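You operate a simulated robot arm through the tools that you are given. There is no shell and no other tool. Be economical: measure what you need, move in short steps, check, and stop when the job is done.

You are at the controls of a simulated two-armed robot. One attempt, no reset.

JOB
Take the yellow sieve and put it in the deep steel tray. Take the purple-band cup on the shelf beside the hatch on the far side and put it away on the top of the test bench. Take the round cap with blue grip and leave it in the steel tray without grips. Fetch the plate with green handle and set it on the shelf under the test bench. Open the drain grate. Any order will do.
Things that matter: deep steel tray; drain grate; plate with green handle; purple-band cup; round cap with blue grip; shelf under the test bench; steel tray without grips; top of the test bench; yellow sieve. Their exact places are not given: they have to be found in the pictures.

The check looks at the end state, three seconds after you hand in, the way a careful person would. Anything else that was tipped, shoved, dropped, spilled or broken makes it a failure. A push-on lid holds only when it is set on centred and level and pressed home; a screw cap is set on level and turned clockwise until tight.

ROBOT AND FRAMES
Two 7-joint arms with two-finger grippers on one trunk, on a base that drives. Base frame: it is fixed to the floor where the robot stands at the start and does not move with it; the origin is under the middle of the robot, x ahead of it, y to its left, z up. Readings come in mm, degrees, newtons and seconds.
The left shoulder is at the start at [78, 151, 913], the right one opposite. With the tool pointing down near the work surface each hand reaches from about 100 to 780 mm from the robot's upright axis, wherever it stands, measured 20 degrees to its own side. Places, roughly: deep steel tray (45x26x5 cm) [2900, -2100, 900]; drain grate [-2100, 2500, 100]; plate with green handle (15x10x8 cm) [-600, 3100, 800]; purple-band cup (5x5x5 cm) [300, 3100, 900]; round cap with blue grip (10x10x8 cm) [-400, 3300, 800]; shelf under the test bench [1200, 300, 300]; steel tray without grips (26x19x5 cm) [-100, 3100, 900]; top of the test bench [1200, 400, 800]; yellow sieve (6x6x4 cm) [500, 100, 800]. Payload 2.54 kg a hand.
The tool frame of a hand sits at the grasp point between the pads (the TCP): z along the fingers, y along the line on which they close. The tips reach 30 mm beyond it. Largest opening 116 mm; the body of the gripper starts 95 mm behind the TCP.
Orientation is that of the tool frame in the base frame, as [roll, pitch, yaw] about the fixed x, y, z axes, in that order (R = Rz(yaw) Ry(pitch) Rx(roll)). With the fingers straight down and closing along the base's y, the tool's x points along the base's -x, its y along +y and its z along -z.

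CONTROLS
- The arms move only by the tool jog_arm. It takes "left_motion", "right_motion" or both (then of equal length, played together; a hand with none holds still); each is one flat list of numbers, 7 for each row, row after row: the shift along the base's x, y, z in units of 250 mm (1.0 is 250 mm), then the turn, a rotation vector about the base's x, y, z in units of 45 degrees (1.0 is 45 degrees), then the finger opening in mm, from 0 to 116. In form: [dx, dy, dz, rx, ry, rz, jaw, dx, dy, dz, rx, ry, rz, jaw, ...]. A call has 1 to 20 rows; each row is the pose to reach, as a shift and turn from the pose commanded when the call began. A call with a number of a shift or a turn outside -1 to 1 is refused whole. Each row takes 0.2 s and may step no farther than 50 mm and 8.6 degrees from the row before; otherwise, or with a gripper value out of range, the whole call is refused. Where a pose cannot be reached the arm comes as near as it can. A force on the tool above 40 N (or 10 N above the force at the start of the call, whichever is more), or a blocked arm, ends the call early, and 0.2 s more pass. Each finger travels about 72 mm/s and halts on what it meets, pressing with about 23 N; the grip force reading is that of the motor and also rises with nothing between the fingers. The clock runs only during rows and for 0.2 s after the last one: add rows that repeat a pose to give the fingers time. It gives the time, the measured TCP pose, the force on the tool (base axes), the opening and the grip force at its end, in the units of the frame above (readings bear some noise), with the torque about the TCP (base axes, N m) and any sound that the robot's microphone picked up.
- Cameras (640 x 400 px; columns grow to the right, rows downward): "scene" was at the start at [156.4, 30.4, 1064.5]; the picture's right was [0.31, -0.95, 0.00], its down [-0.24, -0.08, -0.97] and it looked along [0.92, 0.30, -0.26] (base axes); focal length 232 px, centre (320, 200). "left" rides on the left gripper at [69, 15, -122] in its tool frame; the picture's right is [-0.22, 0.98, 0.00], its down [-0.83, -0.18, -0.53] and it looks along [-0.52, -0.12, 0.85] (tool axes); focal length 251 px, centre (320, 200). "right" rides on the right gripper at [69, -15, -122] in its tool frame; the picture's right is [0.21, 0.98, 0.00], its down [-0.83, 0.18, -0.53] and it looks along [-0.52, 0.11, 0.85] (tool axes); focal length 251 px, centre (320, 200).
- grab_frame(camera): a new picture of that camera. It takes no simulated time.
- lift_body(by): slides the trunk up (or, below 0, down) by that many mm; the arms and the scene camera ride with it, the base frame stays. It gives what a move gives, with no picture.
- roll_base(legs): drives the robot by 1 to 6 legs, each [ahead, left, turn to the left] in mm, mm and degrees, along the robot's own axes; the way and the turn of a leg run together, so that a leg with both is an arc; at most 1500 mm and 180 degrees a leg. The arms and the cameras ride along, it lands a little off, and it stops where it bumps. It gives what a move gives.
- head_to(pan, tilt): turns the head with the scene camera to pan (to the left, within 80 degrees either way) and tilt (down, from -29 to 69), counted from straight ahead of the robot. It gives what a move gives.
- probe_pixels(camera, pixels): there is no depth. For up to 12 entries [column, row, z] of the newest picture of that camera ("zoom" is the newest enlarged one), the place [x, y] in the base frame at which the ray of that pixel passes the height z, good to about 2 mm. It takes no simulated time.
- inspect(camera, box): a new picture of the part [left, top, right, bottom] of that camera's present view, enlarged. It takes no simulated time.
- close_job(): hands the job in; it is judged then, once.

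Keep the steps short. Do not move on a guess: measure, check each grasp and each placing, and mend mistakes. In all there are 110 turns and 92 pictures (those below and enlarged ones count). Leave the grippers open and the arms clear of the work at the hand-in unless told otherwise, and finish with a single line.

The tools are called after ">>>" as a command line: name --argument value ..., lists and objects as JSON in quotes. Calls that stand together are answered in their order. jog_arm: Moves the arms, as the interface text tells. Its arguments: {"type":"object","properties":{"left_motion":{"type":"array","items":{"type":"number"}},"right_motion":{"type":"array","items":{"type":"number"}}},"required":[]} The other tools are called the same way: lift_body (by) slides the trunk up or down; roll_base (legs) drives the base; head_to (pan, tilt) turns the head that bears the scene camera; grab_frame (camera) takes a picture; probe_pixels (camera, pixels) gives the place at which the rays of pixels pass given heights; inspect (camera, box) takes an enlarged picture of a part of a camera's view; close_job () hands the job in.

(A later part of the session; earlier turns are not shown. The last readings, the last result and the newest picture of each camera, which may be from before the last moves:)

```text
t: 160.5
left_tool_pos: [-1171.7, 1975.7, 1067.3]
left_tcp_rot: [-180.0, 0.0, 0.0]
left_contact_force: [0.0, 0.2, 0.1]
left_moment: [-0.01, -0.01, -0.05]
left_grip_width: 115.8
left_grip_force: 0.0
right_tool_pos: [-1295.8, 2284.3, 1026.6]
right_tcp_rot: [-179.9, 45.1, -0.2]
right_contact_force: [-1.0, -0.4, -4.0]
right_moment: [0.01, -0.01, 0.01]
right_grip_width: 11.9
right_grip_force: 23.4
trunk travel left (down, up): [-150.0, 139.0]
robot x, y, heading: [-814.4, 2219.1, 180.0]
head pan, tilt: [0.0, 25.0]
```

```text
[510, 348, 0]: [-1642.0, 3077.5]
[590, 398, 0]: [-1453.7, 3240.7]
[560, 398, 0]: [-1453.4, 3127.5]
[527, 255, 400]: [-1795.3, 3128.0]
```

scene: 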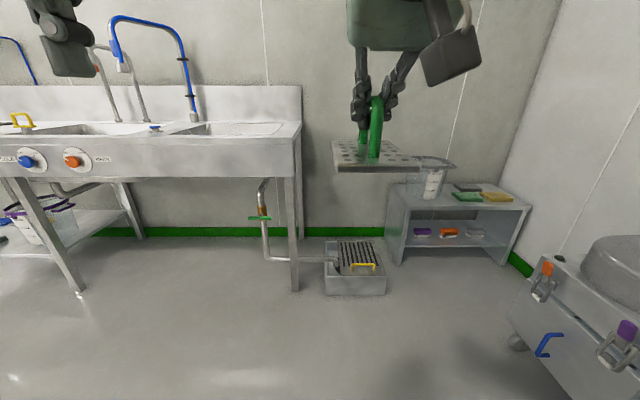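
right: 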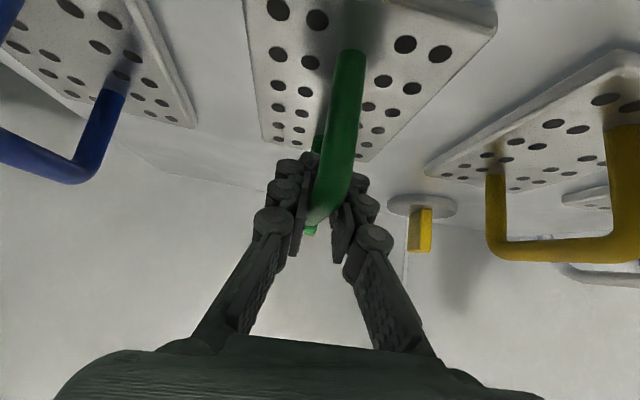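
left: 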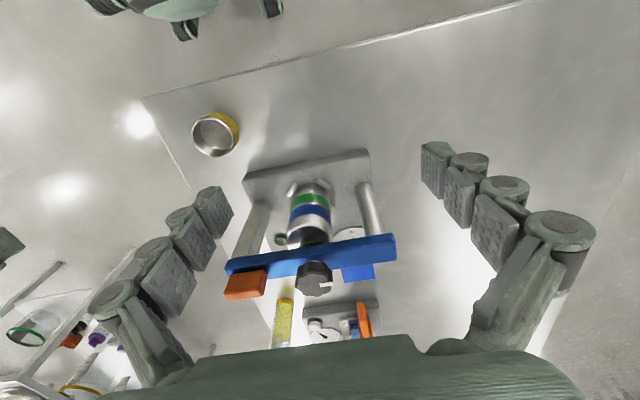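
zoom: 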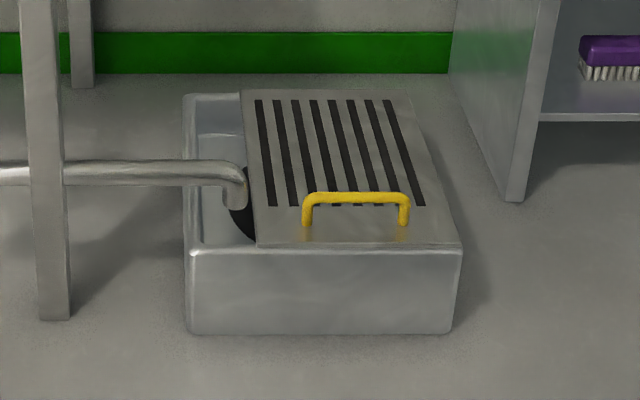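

The grate spans x −1965…−2305, y 2340…2600. The bar centre is about (−2008,2468) at z≈160. I'll go to (−1620,2630) and lower the trunk.

>>> roll_base --legs '[[0, -410, 0], [800, 0, 0]]'

>>> lift_body --by -148

>>> head_to --pan 12 --tilt 50

>>> grab_frame --camera "scene"

```text
t: 168.9
left_tool_pos: [-1968.9, 2378.1, 1066.8]
left_tcp_rot: [180.0, -0.1, 0.7]
left_contact_force: [-0.3, -0.7, -0.4]
left_moment: [0.02, 0.01, 0.03]
left_grip_width: 115.9
left_grip_force: 0.1
right_tool_pos: [-2096.6, 2686.2, 1027.1]
right_tcp_rot: [-180.0, 44.9, 0.6]
right_contact_force: [-0.4, 0.3, -3.9]
right_moment: [0.02, 0.04, 0.0]
right_grip_width: 11.8
right_grip_force: 23.0
trunk travel left (down, up): [-150.0, 139.0]
robot x, y, heading: [-1617.2, 2623.2, -179.4]
head pan, tilt: [0.0, 25.0]
```

```text
t: 170.6
left_tool_pos: [-1970.6, 2378.7, 919.4]
left_tcp_rot: [-179.9, 0.0, 0.7]
left_contact_force: [0.0, -0.3, -0.2]
left_moment: [-0.02, 0.0, -0.03]
left_grip_width: 116.2
left_grip_force: 0.0
right_tool_pos: [-2097.4, 2687.2, 879.2]
right_tcp_rot: [180.0, 44.9, 0.5]
right_contact_force: [0.1, -0.5, -3.1]
right_moment: [-0.01, 0.02, 0.0]
right_grip_width: 11.9
right_grip_force: 23.2
trunk travel left (down, up): [-2.0, 287.0]
robot x, y, heading: [-1618.7, 2628.2, -179.3]
head pan, tilt: [0.0, 25.0]
```

```text
t: 171.5
left_tool_pos: [-1969.2, 2377.6, 919.3]
left_tcp_rot: [-179.9, -0.1, 0.7]
left_contact_force: [-0.8, 0.0, -0.3]
left_moment: [0.01, 0.01, -0.02]
left_grip_width: 115.8
left_grip_force: 0.0
right_tool_pos: [-2097.0, 2686.2, 878.8]
right_tcp_rot: [-179.9, 45.1, 0.5]
right_contact_force: [0.1, -0.5, -3.5]
right_moment: [0.05, -0.01, 0.01]
right_grip_width: 12.0
right_grip_force: 22.3
trunk travel left (down, up): [-2.0, 287.0]
robot x, y, heading: [-1616.0, 2628.9, -179.3]
head pan, tilt: [12.0, 50.0]
```

```text
34 pictures are left
```

scene: 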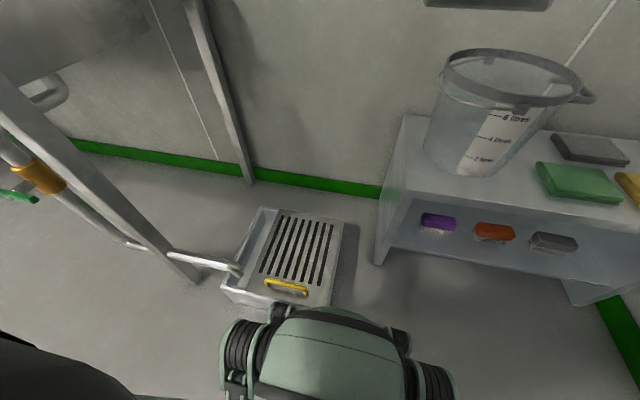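

>>> probe_pixels --camera "scene" --pixels '[[266, 281, 165], [306, 291, 165], [266, 290, 128], [305, 298, 128], [259, 279, 128], [274, 213, 128], [344, 222, 128], [330, 308, 128], [244, 265, 150]]'

>>> inspect --camera "scene" --box '[210, 195, 370, 315]'

```text
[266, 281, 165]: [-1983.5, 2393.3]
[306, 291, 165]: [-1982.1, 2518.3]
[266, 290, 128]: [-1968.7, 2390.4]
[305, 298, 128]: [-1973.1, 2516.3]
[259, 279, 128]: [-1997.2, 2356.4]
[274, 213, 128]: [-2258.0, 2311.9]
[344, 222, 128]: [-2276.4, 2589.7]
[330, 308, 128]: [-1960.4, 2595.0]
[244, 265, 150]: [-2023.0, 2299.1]
```

```text
3.33 times, centred on (290, 255) of scene
```

zoom: 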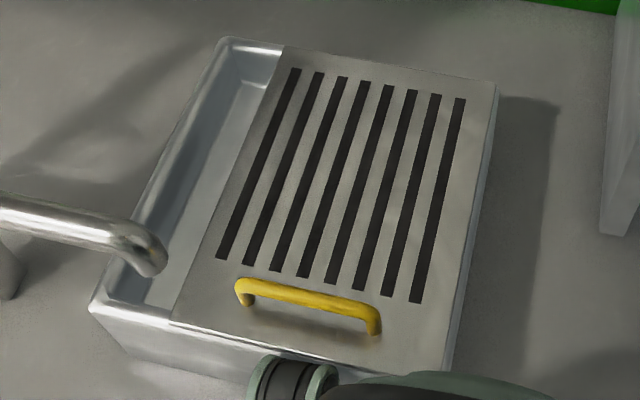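

I'll bring the left hand down towards the bar and turn it clockwise so it closes along x. This is the first half of the turn.

>>> jog_arm --left_motion '[0, 0.05, -0.15, 0, 0, -0.14, 116, 0, 0.1, -0.3, 0, 0, -0.28, 116, 0, 0.15, -0.45, 0, 0, -0.42, 116, -0.01, 0.2, -0.6, 0, 0, -0.56, 116, -0.02, 0.25, -0.75, 0, 0, -0.7, 116, -0.03, 0.3, -0.9, 0, 0, -0.84, 116, -0.036, 0.33, -1, 0, 0, -1, 116]'

>>> jog_arm --left_motion '[0, 0, -0.16, 0, 0, -0.16, 116, 0, 0, -0.32, 0, 0, -0.32, 116, 0, 0, -0.48, 0, 0, -0.48, 116, 0, 0, -0.64, 0, 0, -0.64, 116, 0, 0, -0.8, 0, 0, -0.8, 116, 0, 0, -0.96, 0, 0, -0.96, 116, 0, 0, -1, 0, 0, -1, 116]'

>>> grab_frame --camera "left"

```text
t: 173.1
left_tool_pos: [-1979.1, 2462.2, 669.0]
left_tcp_rot: [-179.9, 0.1, -44.4]
left_contact_force: [0.3, -0.8, 0.2]
left_moment: [0.0, 0.01, -0.02]
left_grip_width: 116.1
left_grip_force: 0.1
right_tool_pos: [-2096.6, 2686.3, 879.1]
right_tcp_rot: [179.9, 45.0, 0.4]
right_contact_force: [0.1, -1.4, -3.4]
right_moment: [0.0, -0.02, 0.03]
right_grip_width: 11.7
right_grip_force: 23.2
trunk travel left (down, up): [-2.0, 287.0]
robot x, y, heading: [-1619.1, 2625.9, -179.4]
head pan, tilt: [12.0, 50.0]
```

```text
t: 174.7
left_tool_pos: [-1979.5, 2461.0, 419.5]
left_tcp_rot: [180.0, 0.1, -89.4]
left_contact_force: [0.3, 0.5, 0.0]
left_moment: [0.01, 0.03, -0.04]
left_grip_width: 116.1
left_grip_force: 0.0
right_tool_pos: [-2097.3, 2685.6, 879.8]
right_tcp_rot: [-180.0, 45.0, 0.5]
right_contact_force: [0.7, 0.5, -4.3]
right_moment: [0.01, 0.02, -0.05]
right_grip_width: 12.0
right_grip_force: 23.1
trunk travel left (down, up): [-2.0, 287.0]
robot x, y, heading: [-1614.8, 2627.8, -179.5]
head pan, tilt: [12.0, 50.0]
```

```text
32 pictures are left
```

left: 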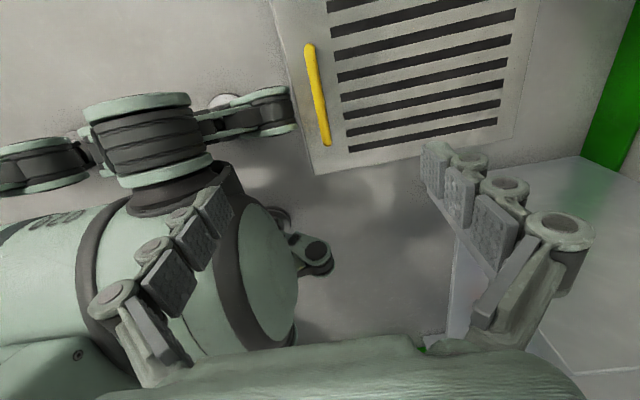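

The robot's own base front shows at left in this view. I'll measure it and the bar.

>>> probe_pixels --camera "left" --pixels '[[309, 47, 190], [328, 143, 190], [309, 47, 170], [328, 143, 170], [316, 173, 145], [274, 0, 145], [333, 260, 200], [297, 260, 300], [296, 110, 150], [535, 0, 145]]'

>>> inspect --camera "left" --box '[260, 10, 400, 180]'

```text
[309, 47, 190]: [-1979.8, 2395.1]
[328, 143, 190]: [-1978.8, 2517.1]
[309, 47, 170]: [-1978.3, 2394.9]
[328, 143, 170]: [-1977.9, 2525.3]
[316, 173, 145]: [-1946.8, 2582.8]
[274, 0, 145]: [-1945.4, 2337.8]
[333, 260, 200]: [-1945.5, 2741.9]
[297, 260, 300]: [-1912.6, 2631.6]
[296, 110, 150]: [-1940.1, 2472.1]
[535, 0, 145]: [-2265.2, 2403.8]
```

```text
2.35 times, centred on (330, 95) of left
```

zoom: 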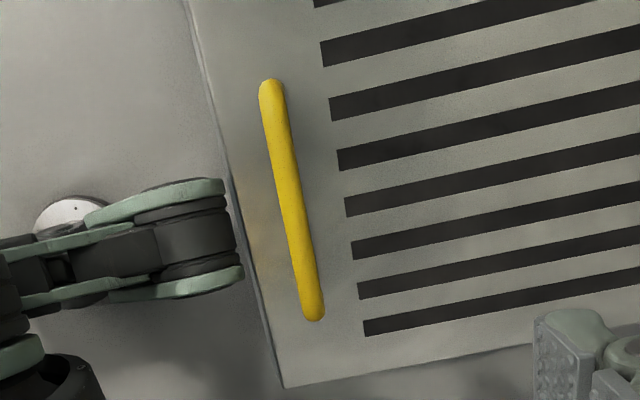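

I can't tell from the picture how high the base's front parts stand, and they crowd the near finger. I'll back the base 110 mm and carry the hand forward by the same amount over the bar at (−1978,2458).

>>> roll_base --legs '[[-110, 0, 0]]'

>>> jog_arm --left_motion '[-0.15, 0, -0.1, 0, 0, 0, 80, -0.3, -0.01, -0.2, 0, 0, 0, 80, -0.435, -0.012, -0.3, 0, 0, 0, 80, -0.435, -0.012, -0.4, 0, 0, 0, 80, -0.435, -0.012, -0.5, 0, 0, 0, 80, -0.435, -0.012, -0.6, 0, 0, 0, 80, -0.435, -0.012, -0.7, 0, 0, 0, 80, -0.435, -0.012, -0.7, 0, 0, 0, 80]'

>>> grab_frame --camera "left"

```text
t: 175.9
left_tool_pos: [-1869.0, 2461.5, 420.9]
left_tcp_rot: [-180.0, 0.0, -89.2]
left_contact_force: [0.7, -0.1, 1.4]
left_moment: [0.04, 0.01, -0.02]
left_grip_width: 115.9
left_grip_force: 0.2
right_tool_pos: [-1986.7, 2688.9, 878.9]
right_tcp_rot: [-179.9, 45.0, 0.5]
right_contact_force: [-0.2, -0.6, -3.3]
right_moment: [0.0, 0.01, 0.02]
right_grip_width: 11.7
right_grip_force: 23.6
trunk travel left (down, up): [-2.0, 287.0]
robot x, y, heading: [-1505.4, 2626.2, -179.4]
head pan, tilt: [12.0, 50.0]
```

```text
t: 177.7
left_tool_pos: [-1948.6, 2399.6, 353.9]
left_tcp_rot: [-180.0, 0.0, -89.2]
left_contact_force: [-0.4, -0.5, 0.6]
left_moment: [0.02, 0.02, -0.01]
left_grip_width: 80.1
left_grip_force: 0.0
left hand out of reach, approached as far as the arm can: row 2, 3, 4, 5, 6, 7, 8
right_tool_pos: [-1986.8, 2687.5, 878.5]
right_tcp_rot: [-180.0, 45.1, 0.6]
right_contact_force: [0.3, 0.8, -4.0]
right_moment: [-0.02, -0.03, 0.0]
right_grip_width: 11.9
right_grip_force: 22.9
trunk travel left (down, up): [-2.0, 287.0]
robot x, y, heading: [-1504.5, 2628.5, -179.3]
head pan, tilt: [12.0, 50.0]
```

```text
30 pictures are left
```

left: 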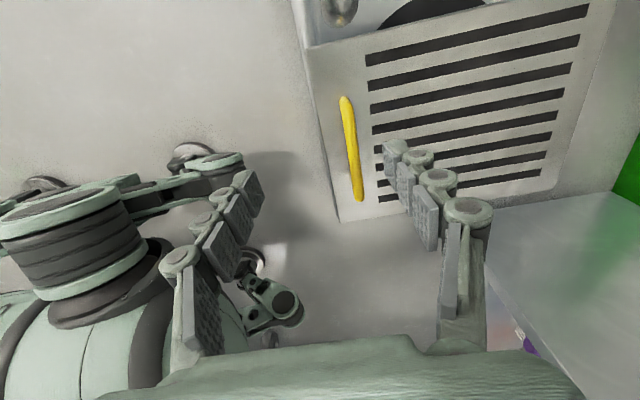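

That wrist yaw (−90°) limits the reach. I'll raise the hand and turn it the other way round to +90°, which should suit the left arm better.

>>> jog_arm --left_motion '[0.05, 0.04, 0.17, 0, 0, 0.17, 80, 0.1, 0.08, 0.34, 0, 0, 0.34, 80, 0.15, 0.12, 0.51, 0, 0, 0.51, 80, 0.2, 0.16, 0.68, 0, 0, 0.68, 80, 0.25, 0.2, 0.85, 0, 0, 0.85, 80, 0.3, 0.24, 1, 0, 0, 1, 80]'

>>> jog_arm --left_motion '[0, 0, 0, 0, 0, 0.17, 80, 0, 0, 0, 0, 0, 0.34, 80, 0, 0, 0, 0, 0, 0.51, 80, 0, 0, 0, 0, 0, 0.68, 80, 0, 0, 0, 0, 0, 0.85, 80, 0, 0, 0, 0, 0, 1, 80]'

>>> jog_arm --left_motion '[0, 0, 0, 0, 0, 0.17, 80, 0, 0, 0, 0, 0, 0.34, 80, 0, 0, 0, 0, 0, 0.51, 80, 0, 0, 0, 0, 0, 0.68, 80, 0, 0, 0, 0, 0, 0.85, 80, 0, 0, 0, 0, 0, 1, 80]'

>>> jog_arm --left_motion '[0, 0, 0, 0, 0, 0.17, 80, 0, 0, 0, 0, 0, 0.34, 80, 0, 0, 0, 0, 0, 0.51, 80, 0, 0, 0, 0, 0, 0.68, 80, 0, 0, 0, 0, 0, 0.85, 80, 0, 0, 0, 0, 0, 0.98, 80]'

```text
t: 179.1
left_tool_pos: [-1873.4, 2461.1, 605.8]
left_tcp_rot: [180.0, 0.0, -44.1]
left_contact_force: [-0.8, 0.0, 0.7]
left_moment: [0.0, -0.03, 0.0]
left_grip_width: 80.2
left_grip_force: 0.0
right_tool_pos: [-1986.7, 2687.0, 878.1]
right_tcp_rot: [-180.0, 45.0, 0.5]
right_contact_force: [0.2, 0.4, -4.5]
right_moment: [-0.03, 0.03, -0.03]
right_grip_width: 11.8
right_grip_force: 22.8
trunk travel left (down, up): [-2.0, 287.0]
robot x, y, heading: [-1507.5, 2624.4, -179.3]
head pan, tilt: [12.0, 50.0]
```

```text
t: 180.5
left_tool_pos: [-1873.6, 2459.3, 605.7]
left_tcp_rot: [179.9, -0.1, 1.0]
left_contact_force: [-0.5, -0.7, 0.4]
left_moment: [-0.01, 0.01, -0.01]
left_grip_width: 80.3
left_grip_force: 0.1
right_tool_pos: [-1985.9, 2689.0, 879.3]
right_tcp_rot: [179.9, 45.1, 0.4]
right_contact_force: [0.6, 0.5, -3.2]
right_moment: [0.02, 0.01, 0.02]
right_grip_width: 11.9
right_grip_force: 22.9
trunk travel left (down, up): [-2.0, 287.0]
robot x, y, heading: [-1505.4, 2627.8, -179.5]
head pan, tilt: [12.0, 50.0]
```

```text
t: 181.9
left_tool_pos: [-1874.1, 2459.7, 605.5]
left_tcp_rot: [179.9, 0.1, 45.9]
left_contact_force: [0.8, 0.3, 0.4]
left_moment: [-0.01, 0.02, 0.01]
left_grip_width: 80.2
left_grip_force: 0.0
right_tool_pos: [-1986.9, 2688.0, 878.6]
right_tcp_rot: [-180.0, 45.0, 0.4]
right_contact_force: [0.5, 0.3, -4.1]
right_moment: [0.01, 0.02, 0.0]
right_grip_width: 11.5
right_grip_force: 23.0
trunk travel left (down, up): [-2.0, 287.0]
robot x, y, heading: [-1508.8, 2630.9, -179.5]
head pan, tilt: [12.0, 50.0]
```

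```text
t: 183.3
left_tool_pos: [-1873.9, 2460.0, 605.7]
left_tcp_rot: [179.9, 0.0, 90.0]
left_contact_force: [0.0, -0.8, -0.3]
left_moment: [0.0, 0.02, -0.02]
left_grip_width: 80.3
left_grip_force: 0.0
right_tool_pos: [-1986.0, 2687.8, 880.0]
right_tcp_rot: [179.9, 44.9, 0.5]
right_contact_force: [-1.0, -0.6, -3.1]
right_moment: [0.01, 0.04, 0.0]
right_grip_width: 12.0
right_grip_force: 23.0
trunk travel left (down, up): [-2.0, 287.0]
robot x, y, heading: [-1507.9, 2626.6, -179.3]
head pan, tilt: [12.0, 50.0]
```

Now I'll bring the hand over the bar with this yaw, down to z≈260.

>>> jog_arm --left_motion '[-0.07, 0, -0.16, 0, 0, 0, 80, -0.14, 0, -0.32, 0, 0, 0, 80, -0.21, 0, -0.48, 0, 0, 0, 80, -0.28, 0, -0.64, 0, 0, 0, 80, -0.35, 0, -0.8, 0, 0, 0, 80, -0.416, -0.008, -0.96, 0, 0, 0, 80, -0.416, -0.008, -1, 0, 0, 0, 80]'

>>> jog_arm --left_motion '[0, 0, -0.15, 0, 0, 0, 80, 0, 0, -0.3, 0, 0, 0, 80, 0, 0, -0.38, 0, 0, 0, 80, 0, 0, -0.38, 0, 0, 0, 80]'

>>> grab_frame --camera "left"

```text
t: 184.9
left_tool_pos: [-1965.6, 2436.4, 388.0]
left_tcp_rot: [-180.0, 0.0, 89.9]
left_contact_force: [-1.1, -0.6, 0.0]
left_moment: [0.0, 0.04, -0.02]
left_grip_width: 80.2
left_grip_force: 0.1
left hand out of reach, approached as far as the arm can: row 6, 7
right_tool_pos: [-1987.0, 2689.2, 879.3]
right_tcp_rot: [180.0, 45.1, 0.5]
right_contact_force: [0.3, -0.7, -3.5]
right_moment: [0.01, -0.01, 0.02]
right_grip_width: 11.9
right_grip_force: 23.0
trunk travel left (down, up): [-2.0, 287.0]
robot x, y, heading: [-1508.0, 2629.1, -179.3]
head pan, tilt: [12.0, 50.0]
```

```text
t: 185.9
left_tool_pos: [-1950.7, 2403.2, 356.9]
left_tcp_rot: [180.0, 0.0, 89.9]
left_contact_force: [0.8, -1.0, -1.4]
left_moment: [-0.02, 0.02, -0.02]
left_grip_width: 80.0
left_grip_force: 0.0
left hand out of reach, approached as far as the arm can: row 1, 2, 3, 4
right_tool_pos: [-1987.0, 2687.4, 879.1]
right_tcp_rot: [-180.0, 45.0, 0.5]
right_contact_force: [-0.5, 1.1, -3.3]
right_moment: [0.02, -0.04, 0.0]
right_grip_width: 11.9
right_grip_force: 22.9
trunk travel left (down, up): [-2.0, 287.0]
robot x, y, heading: [-1510.3, 2629.7, -179.4]
head pan, tilt: [12.0, 50.0]
```

```text
29 pictures are left
```

left: 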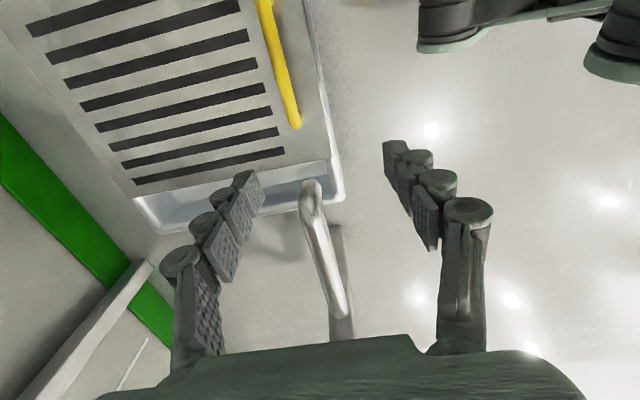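

The same height limit appears with both yaws, so tool-straight-down isn't reachable this low. I'll test whether tilting the hand forward lets it go lower.

>>> jog_arm --left_motion '[0, 0, 0, 0, 0.18, 0, 80, 0, 0, 0, 0, 0.36, 0, 80, 0, 0, 0, 0, 0.54, 0, 80, 0, 0, 0, 0, 0.72, 0, 80, 0, 0, 0, 0, 0.9, 0, 80, 0, 0, 0, 0, 0.9, 0, 80]'

```text
t: 187.3
left_tool_pos: [-1925.2, 2318.3, 430.4]
left_tcp_rot: [-139.6, 0.0, 89.9]
left_contact_force: [-0.5, 0.4, -1.1]
left_moment: [0.03, -0.01, 0.02]
left_grip_width: 79.9
left_grip_force: 0.0
left hand out of reach, approached as far as the arm can: row 1, 2, 3, 4, 5, 6
right_tool_pos: [-1986.6, 2688.4, 878.4]
right_tcp_rot: [-180.0, 45.0, 0.5]
right_contact_force: [-0.2, -0.2, -2.6]
right_moment: [0.0, -0.01, 0.03]
right_grip_width: 11.9
right_grip_force: 23.4
trunk travel left (down, up): [-2.0, 287.0]
robot x, y, heading: [-1505.9, 2624.4, -179.0]
head pan, tilt: [12.0, 50.0]
```

Forward tilt makes it worse. I'll try tilting back towards the robot.

>>> jog_arm --left_motion '[0, 0, 0, 0, -0.18, 0, 80, 0, 0, 0, 0, -0.36, 0, 80, 0, 0, 0, 0, -0.54, 0, 80, 0, 0, 0, 0, -0.72, 0, 80, 0, 0, 0, 0, -0.9, 0, 80]'

>>> jog_arm --left_motion '[0, 0, 0, 0, -0.18, 0, 80, 0, 0, 0, 0, -0.36, 0, 80, 0, 0, 0, 0, -0.54, 0, 80, 0, 0, 0, 0, -0.66, 0, 80, 0, 0, 0, 0, -0.66, 0, 80]'

```text
t: 188.5
left_tool_pos: [-1925.4, 2317.1, 430.4]
left_tcp_rot: [179.9, 0.0, 89.8]
left_contact_force: [0.3, 0.6, -0.2]
left_moment: [0.0, 0.0, 0.06]
left_grip_width: 79.9
left_grip_force: 0.1
right_tool_pos: [-1987.4, 2687.5, 878.2]
right_tcp_rot: [180.0, 45.0, 0.5]
right_contact_force: [0.7, -1.1, -3.4]
right_moment: [-0.02, 0.02, -0.01]
right_grip_width: 12.0
right_grip_force: 22.9
trunk travel left (down, up): [-2.0, 287.0]
robot x, y, heading: [-1503.4, 2628.2, -179.3]
head pan, tilt: [12.0, 50.0]
```

```text
t: 189.7
left_tool_pos: [-1925.2, 2318.2, 430.7]
left_tcp_rot: [150.2, -0.1, 89.9]
left_contact_force: [0.2, 0.6, 0.1]
left_moment: [-0.01, -0.01, 0.07]
left_grip_width: 80.1
left_grip_force: 0.1
right_tool_pos: [-1986.6, 2687.3, 878.9]
right_tcp_rot: [179.9, 44.9, 0.5]
right_contact_force: [0.0, 0.1, -3.5]
right_moment: [0.0, -0.01, -0.01]
right_grip_width: 12.0
right_grip_force: 23.2
trunk travel left (down, up): [-2.0, 287.0]
robot x, y, heading: [-1505.5, 2628.4, -179.3]
head pan, tilt: [12.0, 50.0]
```

Now I'll try going to the bar with this 30° backward tilt.

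>>> jog_arm --left_motion '[-0.04, 0.14, 0, 0, 0, 0, 80, -0.08, 0.28, 0, 0, 0, 0, 80, -0.12, 0.42, 0, 0, 0, 0, 80, -0.2, 0.56, -0.04, 0, 0, 0, 80, -0.21, 0.56, -0.2, 0, 0, 0, 80, -0.21, 0.56, -0.36, 0, 0, 0, 80, -0.21, 0.56, -0.52, 0, 0, 0, 80, -0.21, 0.56, -0.64, 0, 0, 0, 80, -0.21, 0.56, -0.64, 0, 0, 0, 80]'

```text
t: 191.7
left_tool_pos: [-1903.8, 2381.7, 405.5]
left_tcp_rot: [150.3, -0.1, 89.9]
left_contact_force: [-0.5, -0.7, 0.2]
left_moment: [0.02, 0.0, -0.03]
left_grip_width: 79.9
left_grip_force: 0.0
left hand out of reach, approached as far as the arm can: row 2, 3, 4, 5, 6, 7, 8, 9
right_tool_pos: [-1987.2, 2687.5, 878.8]
right_tcp_rot: [180.0, 45.0, 0.5]
right_contact_force: [-0.5, -0.5, -3.7]
right_moment: [-0.02, 0.0, -0.01]
right_grip_width: 11.6
right_grip_force: 23.3
trunk travel left (down, up): [-2.0, 287.0]
robot x, y, heading: [-1505.3, 2630.6, -179.5]
head pan, tilt: [12.0, 50.0]
```

The wrist seems to bottom out at z≈575. I'll look at the left arm's shape to understand why.

>>> head_to --pan 55 --tilt 25

>>> grab_frame --camera "scene"

```text
t: 192.8
left_tool_pos: [-1903.8, 2381.9, 407.4]
left_tcp_rot: [150.4, -0.1, 89.9]
left_contact_force: [0.8, -0.1, 0.5]
left_moment: [-0.02, 0.01, 0.03]
left_grip_width: 80.2
left_grip_force: 0.0
right_tool_pos: [-1987.9, 2687.3, 878.4]
right_tcp_rot: [-180.0, 45.0, 0.5]
right_contact_force: [0.0, 0.2, -4.1]
right_moment: [-0.03, -0.04, 0.0]
right_grip_width: 11.9
right_grip_force: 22.9
trunk travel left (down, up): [-2.0, 287.0]
robot x, y, heading: [-1508.3, 2628.4, -179.3]
head pan, tilt: [55.0, 25.0]
```

```text
28 pictures are left
```

scene: 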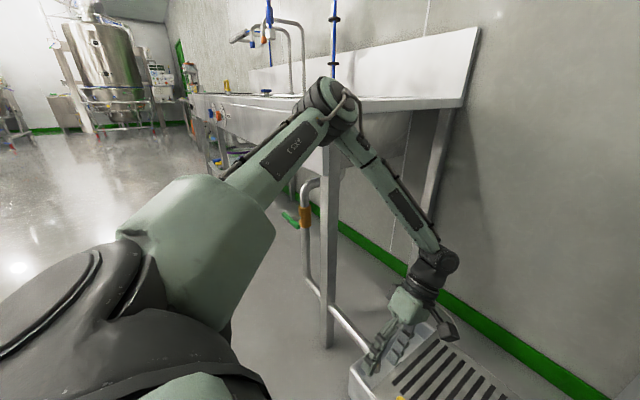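

The upper arm stays level and the forearm drops from it, so a farther target should let the arm open out lower. I'll test that: hand vertical again, reaching out over the box at a safe height, then lower.

>>> jog_arm --left_motion '[-0.05, 0, 0.1, 0, 0.18, 0, 80, -0.15, 0, 0.2, 0, 0.36, 0, 80, -0.3, 0, 0.2, 0, 0.54, 0, 80, -0.45, 0, 0.2, 0, 0.66, 0, 80, -0.6, 0, 0.2, 0, 0.66, 0, 80, -0.75, 0, 0.2, 0, 0.66, 0, 80, -0.9, 0, 0.2, 0, 0.66, 0, 80, -0.98, 0, 0.1, 0, 0.66, 0, 80, -0.98, 0, -0.05, 0, 0.66, 0, 80, -0.98, 0, -0.2, 0, 0.66, 0, 80, -0.98, 0, -0.35, 0, 0.66, 0, 80, -0.98, 0, -0.45, 0, 0.66, 0, 80]'

```text
t: 195.4
left_tool_pos: [-2075.3, 2340.3, 393.9]
left_tcp_rot: [180.0, 0.0, 89.9]
left_contact_force: [0.0, -1.5, -0.1]
left_moment: [-0.01, 0.01, 0.0]
left_grip_width: 79.9
left_grip_force: 0.1
left hand out of reach, approached as far as the arm can: row 7, 8, 9, 10, 11, 12
right_tool_pos: [-1987.8, 2688.2, 878.0]
right_tcp_rot: [179.9, 45.0, 0.6]
right_contact_force: [0.2, -0.5, -3.6]
right_moment: [0.01, 0.0, -0.02]
right_grip_width: 12.0
right_grip_force: 22.8
trunk travel left (down, up): [-2.0, 287.0]
robot x, y, heading: [-1507.6, 2629.0, -179.4]
head pan, tilt: [55.0, 25.0]
```

Farther is no lower. The elbow rides up and out to the left, so the lowest spot should be beneath the elbow. I'll test a point farther left and nearer, over the open floor.

>>> jog_arm --left_motion '[0, 0, 0.16, 0, 0, 0, 80, 0.1, 0, 0.32, 0, 0, 0, 80, 0.25, -0.04, 0.36, 0, 0, 0, 80, 0.4, -0.1, 0.36, 0, 0, 0, 80, 0.55, -0.16, 0.36, 0, 0, 0, 80, 0.7, -0.24, 0.36, 0, 0, 0, 80, 0.85, -0.32, 0.36, 0, 0, 0, 80, 0.9, -0.36, 0.2, 0, 0, 0, 80, 0.9, -0.36, 0.05, 0, 0, 0, 80, 0.9, -0.36, -0.1, 0, 0, 0, 80, 0.9, -0.36, -0.25, 0, 0, 0, 80, 0.9, -0.36, -0.4, 0, 0, 0, 80, 0.9, -0.36, -0.55, 0, 0, 0, 80, 0.9, -0.36, -0.55, 0, 0, 0, 80]'

```text
t: 198.4
left_tool_pos: [-1849.6, 2249.1, 258.3]
left_tcp_rot: [179.9, 0.0, 89.8]
left_contact_force: [0.9, -0.8, 0.3]
left_moment: [0.0, 0.01, 0.02]
left_grip_width: 80.1
left_grip_force: 0.1
right_tool_pos: [-1987.5, 2688.1, 876.8]
right_tcp_rot: [180.0, 45.1, 0.5]
right_contact_force: [0.5, -0.2, -3.7]
right_moment: [-0.02, -0.02, 0.01]
right_grip_width: 12.0
right_grip_force: 23.2
trunk travel left (down, up): [-2.0, 287.0]
robot x, y, heading: [-1508.5, 2624.0, -179.5]
head pan, tilt: [55.0, 25.0]
```

That works: z 258 reached with no complaint at 342 ahead and 375 left of the robot. I'll check how low it goes there.

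>>> jog_arm --left_motion '[0, 0, -0.16, 0, 0, 0, 80, 0, 0, -0.32, 0, 0, 0, 80, 0, 0, -0.44, 0, 0, 0, 80, 0, 0, -0.44, 0, 0, 0, 80]'

```text
t: 199.4
left_tool_pos: [-1850.6, 2249.5, 148.3]
left_tcp_rot: [180.0, 0.0, 89.8]
left_contact_force: [0.5, 0.0, -0.3]
left_moment: [-0.02, 0.01, -0.02]
left_grip_width: 80.1
left_grip_force: 0.1
right_tool_pos: [-1986.1, 2687.6, 878.7]
right_tcp_rot: [-180.0, 45.0, 0.5]
right_contact_force: [-0.3, 0.4, -2.8]
right_moment: [0.02, -0.03, -0.01]
right_grip_width: 11.8
right_grip_force: 23.0
trunk travel left (down, up): [-2.0, 287.0]
robot x, y, heading: [-1504.9, 2627.8, -179.3]
head pan, tilt: [55.0, 25.0]
```

That reaches z 148. Turning the base 30° to the right puts the bar at this spot relative to the arm. I'll raise the hand first, then turn.

>>> jog_arm --left_motion '[0, 0, 0.2, 0, 0, 0, 80, 0, 0, 0.4, 0, 0, 0, 80, 0, 0, 0.6, 0, 0, 0, 80, 0, 0, 0.8, 0, 0, 0, 80, 0, 0, 1, 0, 0, 0, 80]'

>>> roll_base --legs '[[0, 0, -30]]'

>>> jog_arm --left_motion '[0, 0, 0, 0, 0, 0.17, 80, 0, 0, -0.1, 0, 0, 0.34, 80, 0, 0, -0.2, 0, 0, 0.51, 80, 0, 0, -0.28, 0, 0, 0.66, 80, 0, 0, -0.28, 0, 0, 0.66, 80]'

>>> grab_frame --camera "left"

```text
t: 200.6
left_tool_pos: [-1847.5, 2252.2, 400.5]
left_tcp_rot: [179.9, 0.0, 89.9]
left_contact_force: [0.1, 0.6, -0.3]
left_moment: [-0.01, 0.02, -0.01]
left_grip_width: 80.1
left_grip_force: 0.1
right_tool_pos: [-1987.6, 2687.4, 878.4]
right_tcp_rot: [-180.0, 45.0, 0.4]
right_contact_force: [0.2, -1.1, -4.1]
right_moment: [0.0, 0.0, -0.03]
right_grip_width: 11.9
right_grip_force: 22.7
trunk travel left (down, up): [-2.0, 287.0]
robot x, y, heading: [-1506.6, 2627.6, -179.6]
head pan, tilt: [55.0, 25.0]
```

```text
t: 202.5
left_tool_pos: [-1991.3, 2473.6, 400.4]
left_tcp_rot: [180.0, 0.0, 60.0]
left_contact_force: [-1.0, 0.0, 0.3]
left_moment: [0.01, -0.06, -0.01]
left_grip_width: 79.8
left_grip_force: 0.0
right_tool_pos: [-1891.8, 2919.3, 879.0]
right_tcp_rot: [-180.0, 44.9, -29.5]
right_contact_force: [1.3, 0.1, -3.5]
right_moment: [-0.05, 0.04, 0.01]
right_grip_width: 12.0
right_grip_force: 23.3
trunk travel left (down, up): [-2.0, 287.0]
robot x, y, heading: [-1509.2, 2627.5, 150.7]
head pan, tilt: [55.0, 25.0]
```

```text
t: 203.7
left_tool_pos: [-1990.7, 2472.9, 329.2]
left_tcp_rot: [179.9, 0.1, 89.7]
left_contact_force: [0.1, -0.7, -0.5]
left_moment: [-0.01, -0.02, -0.02]
left_grip_width: 80.0
left_grip_force: 0.0
right_tool_pos: [-1892.7, 2918.8, 878.6]
right_tcp_rot: [-180.0, 45.0, -29.5]
right_contact_force: [0.4, -0.3, -3.8]
right_moment: [-0.02, 0.02, -0.02]
right_grip_width: 11.9
right_grip_force: 22.9
trunk travel left (down, up): [-2.0, 287.0]
robot x, y, heading: [-1509.1, 2628.4, 150.6]
head pan, tilt: [55.0, 25.0]
```

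```text
27 pictures are left
```

left: 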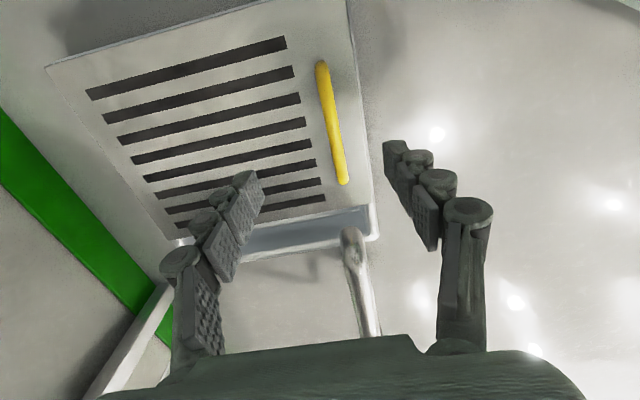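

>>> probe_pixels --camera "left" --pixels '[[321, 66, 190], [343, 180, 190], [321, 66, 165], [343, 180, 165], [347, 0, 130], [372, 205, 130], [45, 68, 130]]'

```text
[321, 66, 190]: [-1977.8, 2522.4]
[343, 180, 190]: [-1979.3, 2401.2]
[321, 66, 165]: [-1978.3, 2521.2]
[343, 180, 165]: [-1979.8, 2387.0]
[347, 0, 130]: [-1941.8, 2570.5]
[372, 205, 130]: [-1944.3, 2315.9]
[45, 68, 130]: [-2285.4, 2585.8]
```

From both views, the bar is at x≈−1978, z≈179, centre y≈2458. I'll go down to TCP z≈188 and close on it.

>>> jog_arm --left_motion '[0.049, -0.06, -0.1, 0, 0, 0, 60, 0.049, -0.06, -0.26, 0, 0, 0, 60, 0.049, -0.06, -0.42, 0, 0, 0, 60, 0.049, -0.06, -0.564, 0, 0, 0, 60, 0.049, -0.06, -0.564, 0, 0, 0, 60, 0.049, -0.06, -0.564, 0, 0, 0, 30, 0.049, -0.06, -0.564, 0, 0, 0, 0, 0.049, -0.06, -0.564, 0, 0, 0, 0, 0.049, -0.06, -0.564, 0, 0, 0, 0]'

>>> grab_frame --camera "left"

```text
t: 205.7
left_tool_pos: [-1979.1, 2456.7, 188.5]
left_tcp_rot: [179.9, 0.0, 89.5]
left_contact_force: [2.6, 0.6, -0.5]
left_moment: [-0.19, -0.01, 0.48]
left_grip_width: 12.2
left_grip_force: 37.8
right_tool_pos: [-1892.9, 2919.0, 878.6]
right_tcp_rot: [-180.0, 45.0, -29.5]
right_contact_force: [-0.4, -0.3, -3.9]
right_moment: [-0.01, 0.01, -0.01]
right_grip_width: 12.0
right_grip_force: 22.9
trunk travel left (down, up): [-2.0, 287.0]
robot x, y, heading: [-1507.5, 2627.3, 150.5]
head pan, tilt: [55.0, 25.0]
```

```text
26 pictures are left
```

left: 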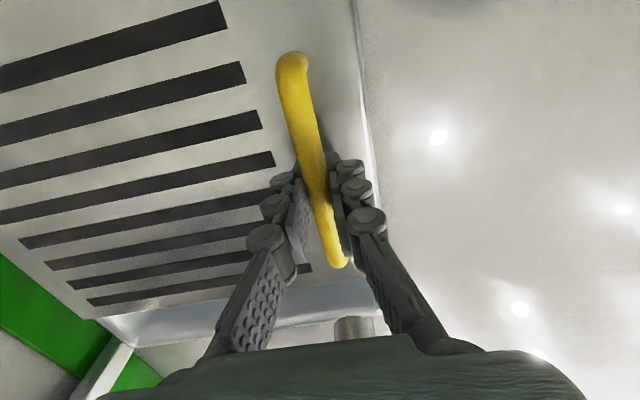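

The bar is gripped (12.2 mm). I'll lift it along an arc about the hinge at the back edge (x≈−2298), the first 30° now.

>>> jog_arm --left_motion '[-0.006, 0, 0.05, 0, 0, 0, 0, -0.02, 0, 0.11, 0, 0, 0, 0, -0.05, 0, 0.219, 0, 0, 0, 0, -0.088, 0, 0.324, 0, 0, 0, 0, -0.136, 0, 0.427, 0, 0, 0, 0, -0.194, 0, 0.525, 0, 0, 0, 0, -0.26, 0, 0.616, 0, 0, 0, 0]'

>>> head_to --pan 45 --tilt 40

>>> grab_frame --camera "scene"

```text
t: 206.9
left_tool_pos: [-2013.5, 2456.7, 286.2]
left_tcp_rot: [-179.5, 0.2, 89.3]
left_contact_force: [-3.4, 2.0, -5.6]
left_moment: [0.24, 0.06, 0.86]
left_grip_width: 12.4
left_grip_force: 37.1
right_tool_pos: [-1892.9, 2920.0, 876.5]
right_tcp_rot: [-180.0, 44.9, -29.6]
right_contact_force: [0.0, -0.1, -3.5]
right_moment: [-0.02, -0.02, -0.01]
right_grip_width: 11.8
right_grip_force: 23.0
trunk travel left (down, up): [-2.0, 287.0]
robot x, y, heading: [-1508.1, 2625.9, 150.6]
head pan, tilt: [55.0, 25.0]
stopped in row 5 (left hand): the force on the tool passed its limit at 45 N (the readings are from after the stop); the commanded pose is now the measured one
```

```text
t: 207.7
left_tool_pos: [-2012.5, 2457.0, 286.6]
left_tcp_rot: [-179.4, 0.2, 89.0]
left_contact_force: [-7.9, 1.4, -8.8]
left_moment: [0.36, -0.04, 0.84]
left_grip_width: 12.3
left_grip_force: 37.0
right_tool_pos: [-1893.3, 2919.9, 878.4]
right_tcp_rot: [179.9, 45.0, -29.6]
right_contact_force: [-0.6, 0.7, -3.7]
right_moment: [0.01, 0.0, -0.04]
right_grip_width: 11.9
right_grip_force: 23.3
trunk travel left (down, up): [-2.0, 287.0]
robot x, y, heading: [-1511.0, 2629.5, 150.9]
head pan, tilt: [45.0, 40.0]
```

```text
25 pictures are left
```

scene: 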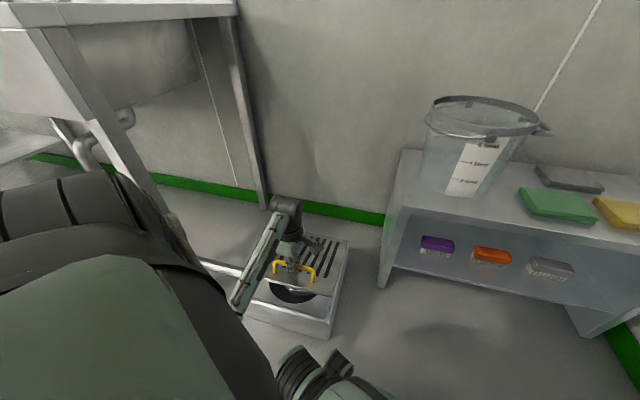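

The lid is rising (about 20°), and the path fits a hinge near (−2275,130). I'll continue on the corrected arc at half the speed.

>>> jog_arm --left_motion '[-0.028, 0, 0.045, 0, 0, 0, 0, -0.057, 0, 0.088, 0, 0, 0, 0, -0.088, 0, 0.131, 0, 0, 0, 0, -0.12, 0, 0.172, 0, 0, 0, 0, -0.154, 0, 0.212, 0, 0, 0, 0, -0.19, 0, 0.25, 0, 0, 0, 0, -0.227, 0, 0.287, 0, 0, 0, 0, -0.265, 0, 0.322, 0, 0, 0, 0, -0.306, 0, 0.355, 0, 0, 0, 0, -0.348, 0, 0.386, 0, 0, 0, 0, -0.392, 0, 0.416, 0, 0, 0, 0, -0.436, 0, 0.444, 0, 0, 0, 0]'

```text
t: 210.3
left_tool_pos: [-2122.4, 2458.2, 397.3]
left_tcp_rot: [-179.5, 0.2, 89.1]
left_contact_force: [-6.3, -8.5, -15.4]
left_moment: [-0.44, -0.02, 0.77]
left_grip_width: 12.3
left_grip_force: 37.1
right_tool_pos: [-1893.7, 2920.0, 878.0]
right_tcp_rot: [-179.9, 45.0, -29.5]
right_contact_force: [1.5, -0.1, -4.2]
right_moment: [0.02, -0.02, -0.02]
right_grip_width: 12.3
right_grip_force: 22.9
trunk travel left (down, up): [-2.0, 287.0]
robot x, y, heading: [-1509.4, 2628.2, 150.4]
head pan, tilt: [45.0, 40.0]
```

About 50° open with low forces. I'll continue the arc.

>>> jog_arm --left_motion '[-0.046, 0, 0.027, 0, 0, 0, 0, -0.092, 0, 0.052, 0, 0, 0, 0, -0.14, 0, 0.073, 0, 0, 0, 0, -0.188, 0, 0.092, 0, 0, 0, 0, -0.236, 0, 0.11, 0, 0, 0, 0, -0.284, 0, 0.126, 0, 0, 0, 0, -0.336, 0, 0.139, 0, 0, 0, 0, -0.388, 0, 0.15, 0, 0, 0, 0]'

>>> grab_frame --camera "scene"

```text
t: 212.1
left_tool_pos: [-2219.7, 2457.9, 434.7]
left_tcp_rot: [-179.5, 0.1, 89.1]
left_contact_force: [-0.4, 4.9, -12.4]
left_moment: [0.45, -0.1, 0.71]
left_grip_width: 12.1
left_grip_force: 38.3
right_tool_pos: [-1894.2, 2918.9, 878.3]
right_tcp_rot: [-179.9, 45.0, -29.6]
right_contact_force: [0.1, 0.2, -3.3]
right_moment: [-0.02, -0.02, 0.0]
right_grip_width: 11.9
right_grip_force: 23.0
trunk travel left (down, up): [-2.0, 287.0]
robot x, y, heading: [-1506.5, 2624.1, 150.6]
head pan, tilt: [45.0, 40.0]
```

```text
24 pictures are left
```

scene: 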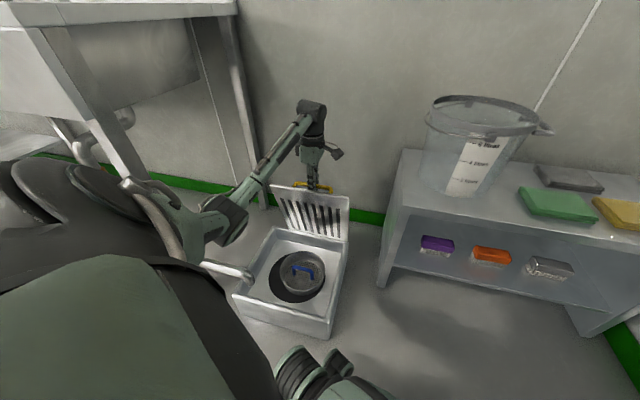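

About 70° open. I'll continue past vertical as far as reach allows, watching the force.

>>> jog_arm --left_motion '[-0.052, 0, 0.008, 0, 0, 0, 0, -0.104, 0, 0.015, 0, 0, 0, 0, -0.156, 0, 0.019, 0, 0, 0, 0, -0.208, 0, 0.02, 0, 0, 0, 0, -0.26, 0, 0.019, 0, 0, 0, 0, -0.312, 0, 0.016, 0, 0, 0, 0, -0.364, 0, 0.011, 0, 0, 0, 0, -0.416, 0, 0.004, 0, 0, 0, 0]'

```text
t: 213.9
left_tool_pos: [-2323.7, 2458.1, 434.5]
left_tcp_rot: [-179.8, 0.1, 89.3]
left_contact_force: [3.5, 5.8, -20.6]
left_moment: [0.05, -0.17, 0.66]
left_grip_width: 12.6
left_grip_force: 39.1
right_tool_pos: [-1895.8, 2919.9, 879.5]
right_tcp_rot: [-180.0, 44.9, -29.5]
right_contact_force: [-0.2, -0.7, -4.0]
right_moment: [0.02, 0.0, -0.02]
right_grip_width: 12.1
right_grip_force: 23.2
trunk travel left (down, up): [-2.0, 287.0]
robot x, y, heading: [-1506.8, 2631.2, 150.8]
head pan, tilt: [45.0, 40.0]
```

About 90° open. I'll go a little further so it leans past vertical.

>>> jog_arm --left_motion '[-0.051, 0, -0.01, 0, 0, 0, 0, -0.102, 0, -0.022, 0, 0, 0, 0, -0.152, 0, -0.036, 0, 0, 0, 0, -0.203, 0, -0.052, 0, 0, 0, 0, -0.25, 0, -0.07, 0, 0, 0, 0]'

>>> inspect --camera "scene" --box '[200, 80, 400, 340]'

```text
t: 215.1
left_tool_pos: [-2365.8, 2457.3, 420.9]
left_tcp_rot: [-179.5, 0.2, 89.2]
left_contact_force: [5.6, 4.2, -16.3]
left_moment: [0.32, -0.13, 0.39]
left_grip_width: 12.5
left_grip_force: 38.7
left hand out of reach, approached as far as the arm can: row 4, 5
right_tool_pos: [-1894.4, 2919.8, 877.0]
right_tcp_rot: [-179.9, 44.9, -29.5]
right_contact_force: [-0.4, -0.3, -4.0]
right_moment: [0.0, 0.02, 0.03]
right_grip_width: 11.7
right_grip_force: 23.3
trunk travel left (down, up): [-2.0, 287.0]
robot x, y, heading: [-1508.2, 2625.4, 150.7]
head pan, tilt: [45.0, 40.0]
```

```text
1.54 times, centred on (300, 210) of scene
```

zoom: 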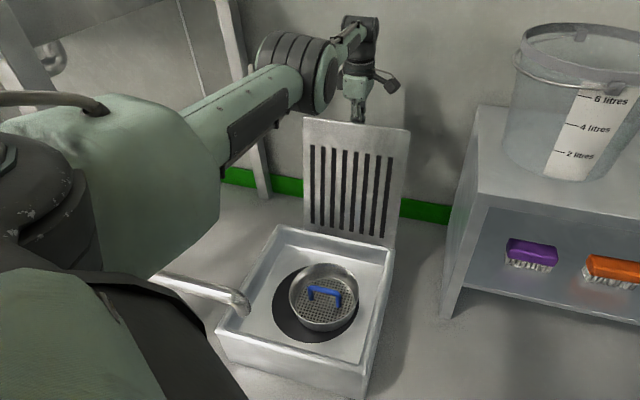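

The lid stands just past vertical. I'll open the fingers a little and rise straight up, then check that it stays.

>>> jog_arm --left_motion '[0, 0, 0, 0, 0, 0, 18, 0, 0, 0, 0, 0, 0, 28, 0, 0, 0, 0, 0, 0, 28, 0, 0, 0, 0, 0, 0, 28]'

>>> jog_arm --left_motion '[0, 0, 0.08, 0, 0, 0, 28, 0, 0, 0.16, 0, 0, 0, 28, 0, 0, 0.32, 0, 0, 0, 28, 0, 0, 0.48, 0, 0, 0, 28, 0.1, 0, 0.6, 0, 0, 0, 28, 0.25, 0, 0.7, 0, 0, 0, 40]'

>>> inspect --camera "scene" --box '[200, 80, 400, 340]'

```text
t: 216.1
left_tool_pos: [-2366.1, 2457.8, 424.6]
left_tcp_rot: [-179.5, 0.4, 89.1]
left_contact_force: [-1.4, -0.4, 0.2]
left_moment: [-0.03, -0.08, -0.03]
left_grip_width: 27.3
left_grip_force: 0.0
right_tool_pos: [-1892.7, 2920.3, 877.7]
right_tcp_rot: [180.0, 44.9, -29.6]
right_contact_force: [0.0, -0.8, -4.8]
right_moment: [0.01, 0.0, 0.0]
right_grip_width: 11.8
right_grip_force: 23.3
trunk travel left (down, up): [-2.0, 287.0]
robot x, y, heading: [-1504.8, 2626.8, 150.4]
head pan, tilt: [45.0, 40.0]
```

```text
t: 217.5
left_tool_pos: [-2341.0, 2457.8, 574.4]
left_tcp_rot: [-179.6, 0.2, 89.1]
left_contact_force: [-0.3, 0.6, 0.3]
left_moment: [0.02, -0.01, -0.01]
left_grip_width: 40.0
left_grip_force: 0.0
left hand out of reach, approached as far as the arm can: row 6
right_tool_pos: [-1891.8, 2920.3, 877.6]
right_tcp_rot: [180.0, 45.0, -29.6]
right_contact_force: [0.8, -0.3, -3.7]
right_moment: [-0.01, 0.01, 0.02]
right_grip_width: 12.1
right_grip_force: 23.0
trunk travel left (down, up): [-2.0, 287.0]
robot x, y, heading: [-1510.6, 2625.4, 150.7]
head pan, tilt: [45.0, 40.0]
```

```text
1.54 times, centred on (300, 210) of scene
```

zoom: 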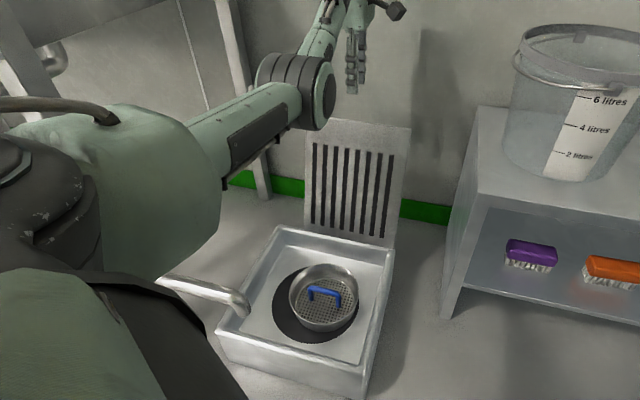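

The grate stays open. I'll draw the left hand back and up while turning its wrist back to neutral, raise the trunk, and drive away.

>>> jog_arm --left_motion '[0, 0, 0.15, 0, 0, -0.1, 40, 0.14, 0, 0.22, 0, 0, -0.25, 40, 0.28, 0, 0.3, 0, 0, -0.4, 40, 0.42, 0, 0.38, 0, 0, -0.55, 40, 0.56, 0, 0.46, 0, 0, -0.7, 40, 0.7, 0, 0.54, 0, 0, -0.85, 40, 0.84, 0, 0.6, 0, 0, -1, 40, 0.98, 0, 0.66, 0, 0, -1, 40]'

>>> jog_arm --left_motion '[0.05, 0, 0.1, 0, 0, -0.16, 60, 0.1, 0, 0.2, 0, 0, -0.32, 60, 0.15, 0, 0.3, 0, 0, -0.48, 60, 0.2, 0, 0.4, 0, 0, -0.64, 60, 0.25, 0, 0.5, 0, 0, -0.8, 60, 0.3, 0, 0.6, 0, 0, -0.96, 60]'

>>> jog_arm --left_motion '[0, 0, 0, 0, 0, -0.17, 100, 0, 0, 0, 0, 0, -0.34, 100, 0, 0, 0, 0, 0, -0.51, 100, 0, 0, 0, 0, 0, -0.66, 100]'

>>> lift_body --by 148

```text
t: 219.3
left_tool_pos: [-2096.8, 2458.4, 738.7]
left_tcp_rot: [-179.6, 0.2, 44.1]
left_contact_force: [0.1, -0.2, -0.8]
left_moment: [-0.02, -0.02, -0.01]
left_grip_width: 39.8
left_grip_force: 0.1
right_tool_pos: [-1892.7, 2919.9, 878.9]
right_tcp_rot: [180.0, 45.0, -29.6]
right_contact_force: [0.0, 0.9, -3.9]
right_moment: [-0.01, 0.0, 0.0]
right_grip_width: 11.8
right_grip_force: 22.8
trunk travel left (down, up): [-2.0, 287.0]
robot x, y, heading: [-1506.2, 2625.7, 150.8]
head pan, tilt: [45.0, 40.0]
```

```text
t: 220.7
left_tool_pos: [-2043.5, 2494.3, 872.8]
left_tcp_rot: [-179.5, 0.2, 0.8]
left_contact_force: [0.1, -0.1, -0.4]
left_moment: [-0.02, -0.02, 0.0]
left_grip_width: 60.0
left_grip_force: 0.0
left hand out of reach, approached as far as the arm can: row 4, 5, 6
right_tool_pos: [-1891.5, 2919.3, 879.1]
right_tcp_rot: [-180.0, 45.0, -29.6]
right_contact_force: [0.0, -0.3, -4.1]
right_moment: [0.03, -0.02, 0.02]
right_grip_width: 11.8
right_grip_force: 22.8
trunk travel left (down, up): [-2.0, 287.0]
robot x, y, heading: [-1506.0, 2625.2, 150.4]
head pan, tilt: [45.0, 40.0]
```

```text
t: 221.7
left_tool_pos: [-2043.8, 2493.7, 872.2]
left_tcp_rot: [-179.5, 0.2, -29.0]
left_contact_force: [0.1, 0.9, 0.4]
left_moment: [0.04, -0.02, -0.01]
left_grip_width: 99.6
left_grip_force: 0.1
right_tool_pos: [-1893.2, 2919.4, 878.9]
right_tcp_rot: [180.0, 45.1, -29.6]
right_contact_force: [-0.1, -0.8, -3.4]
right_moment: [0.01, 0.02, -0.02]
right_grip_width: 12.2
right_grip_force: 22.3
trunk travel left (down, up): [-2.0, 287.0]
robot x, y, heading: [-1509.3, 2626.8, 150.6]
head pan, tilt: [45.0, 40.0]
```

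```text
t: 223.4
left_tool_pos: [-2044.0, 2495.3, 1020.9]
left_tcp_rot: [-179.3, 0.2, -28.8]
left_contact_force: [-0.5, 0.0, 0.5]
left_moment: [-0.01, -0.02, 0.01]
left_grip_width: 100.1
left_grip_force: 0.0
right_tool_pos: [-1891.8, 2920.3, 1026.0]
right_tcp_rot: [-180.0, 45.0, -29.7]
right_contact_force: [0.3, 0.1, -3.1]
right_moment: [0.06, -0.01, -0.01]
right_grip_width: 11.7
right_grip_force: 23.1
trunk travel left (down, up): [-150.0, 139.0]
robot x, y, heading: [-1506.8, 2624.9, 150.4]
head pan, tilt: [45.0, 40.0]
```

Next is the cup on the far side. I'll back away, turn to face +y, drop below the pillar's end at y≈2000, and strafe right to x≈650.

>>> roll_base --legs '[[-600, 0, 0], [0, 0, -60.4], [-1080, 0, 0], [0, -1500, 0], [0, -130, 0]]'

>>> head_to --pan 5 --tilt 10

>>> grab_frame --camera "scene"

```text
t: 250.4
left_tool_pos: [281.5, 1649.4, 1020.4]
left_tcp_rot: [-179.5, 0.2, -89.3]
left_contact_force: [0.8, 0.5, -0.5]
left_moment: [-0.01, 0.03, 0.01]
left_grip_width: 100.1
left_grip_force: 0.1
right_tool_pos: [726.2, 1727.3, 1026.3]
right_tcp_rot: [-179.9, 45.0, -90.2]
right_contact_force: [0.6, -0.4, -4.2]
right_moment: [-0.02, 0.03, -0.02]
right_grip_width: 11.8
right_grip_force: 23.1
trunk travel left (down, up): [-150.0, 139.0]
robot x, y, heading: [657.6, 1248.8, 89.7]
head pan, tilt: [45.0, 40.0]
```

```text
t: 251.5
left_tool_pos: [281.3, 1650.9, 1019.1]
left_tcp_rot: [-179.4, 0.2, -89.4]
left_contact_force: [0.2, 0.0, -0.5]
left_moment: [-0.02, -0.01, 0.01]
left_grip_width: 100.0
left_grip_force: 0.1
right_tool_pos: [726.1, 1727.6, 1026.8]
right_tcp_rot: [-179.9, 45.0, -90.1]
right_contact_force: [0.6, -0.2, -3.3]
right_moment: [0.02, 0.03, 0.01]
right_grip_width: 11.8
right_grip_force: 23.1
trunk travel left (down, up): [-150.0, 139.0]
robot x, y, heading: [659.0, 1253.6, 90.3]
head pan, tilt: [5.0, 10.0]
```

```text
21 pictures are left
```

scene: 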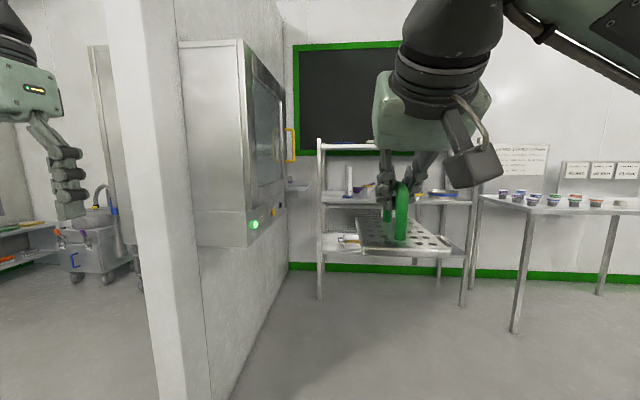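

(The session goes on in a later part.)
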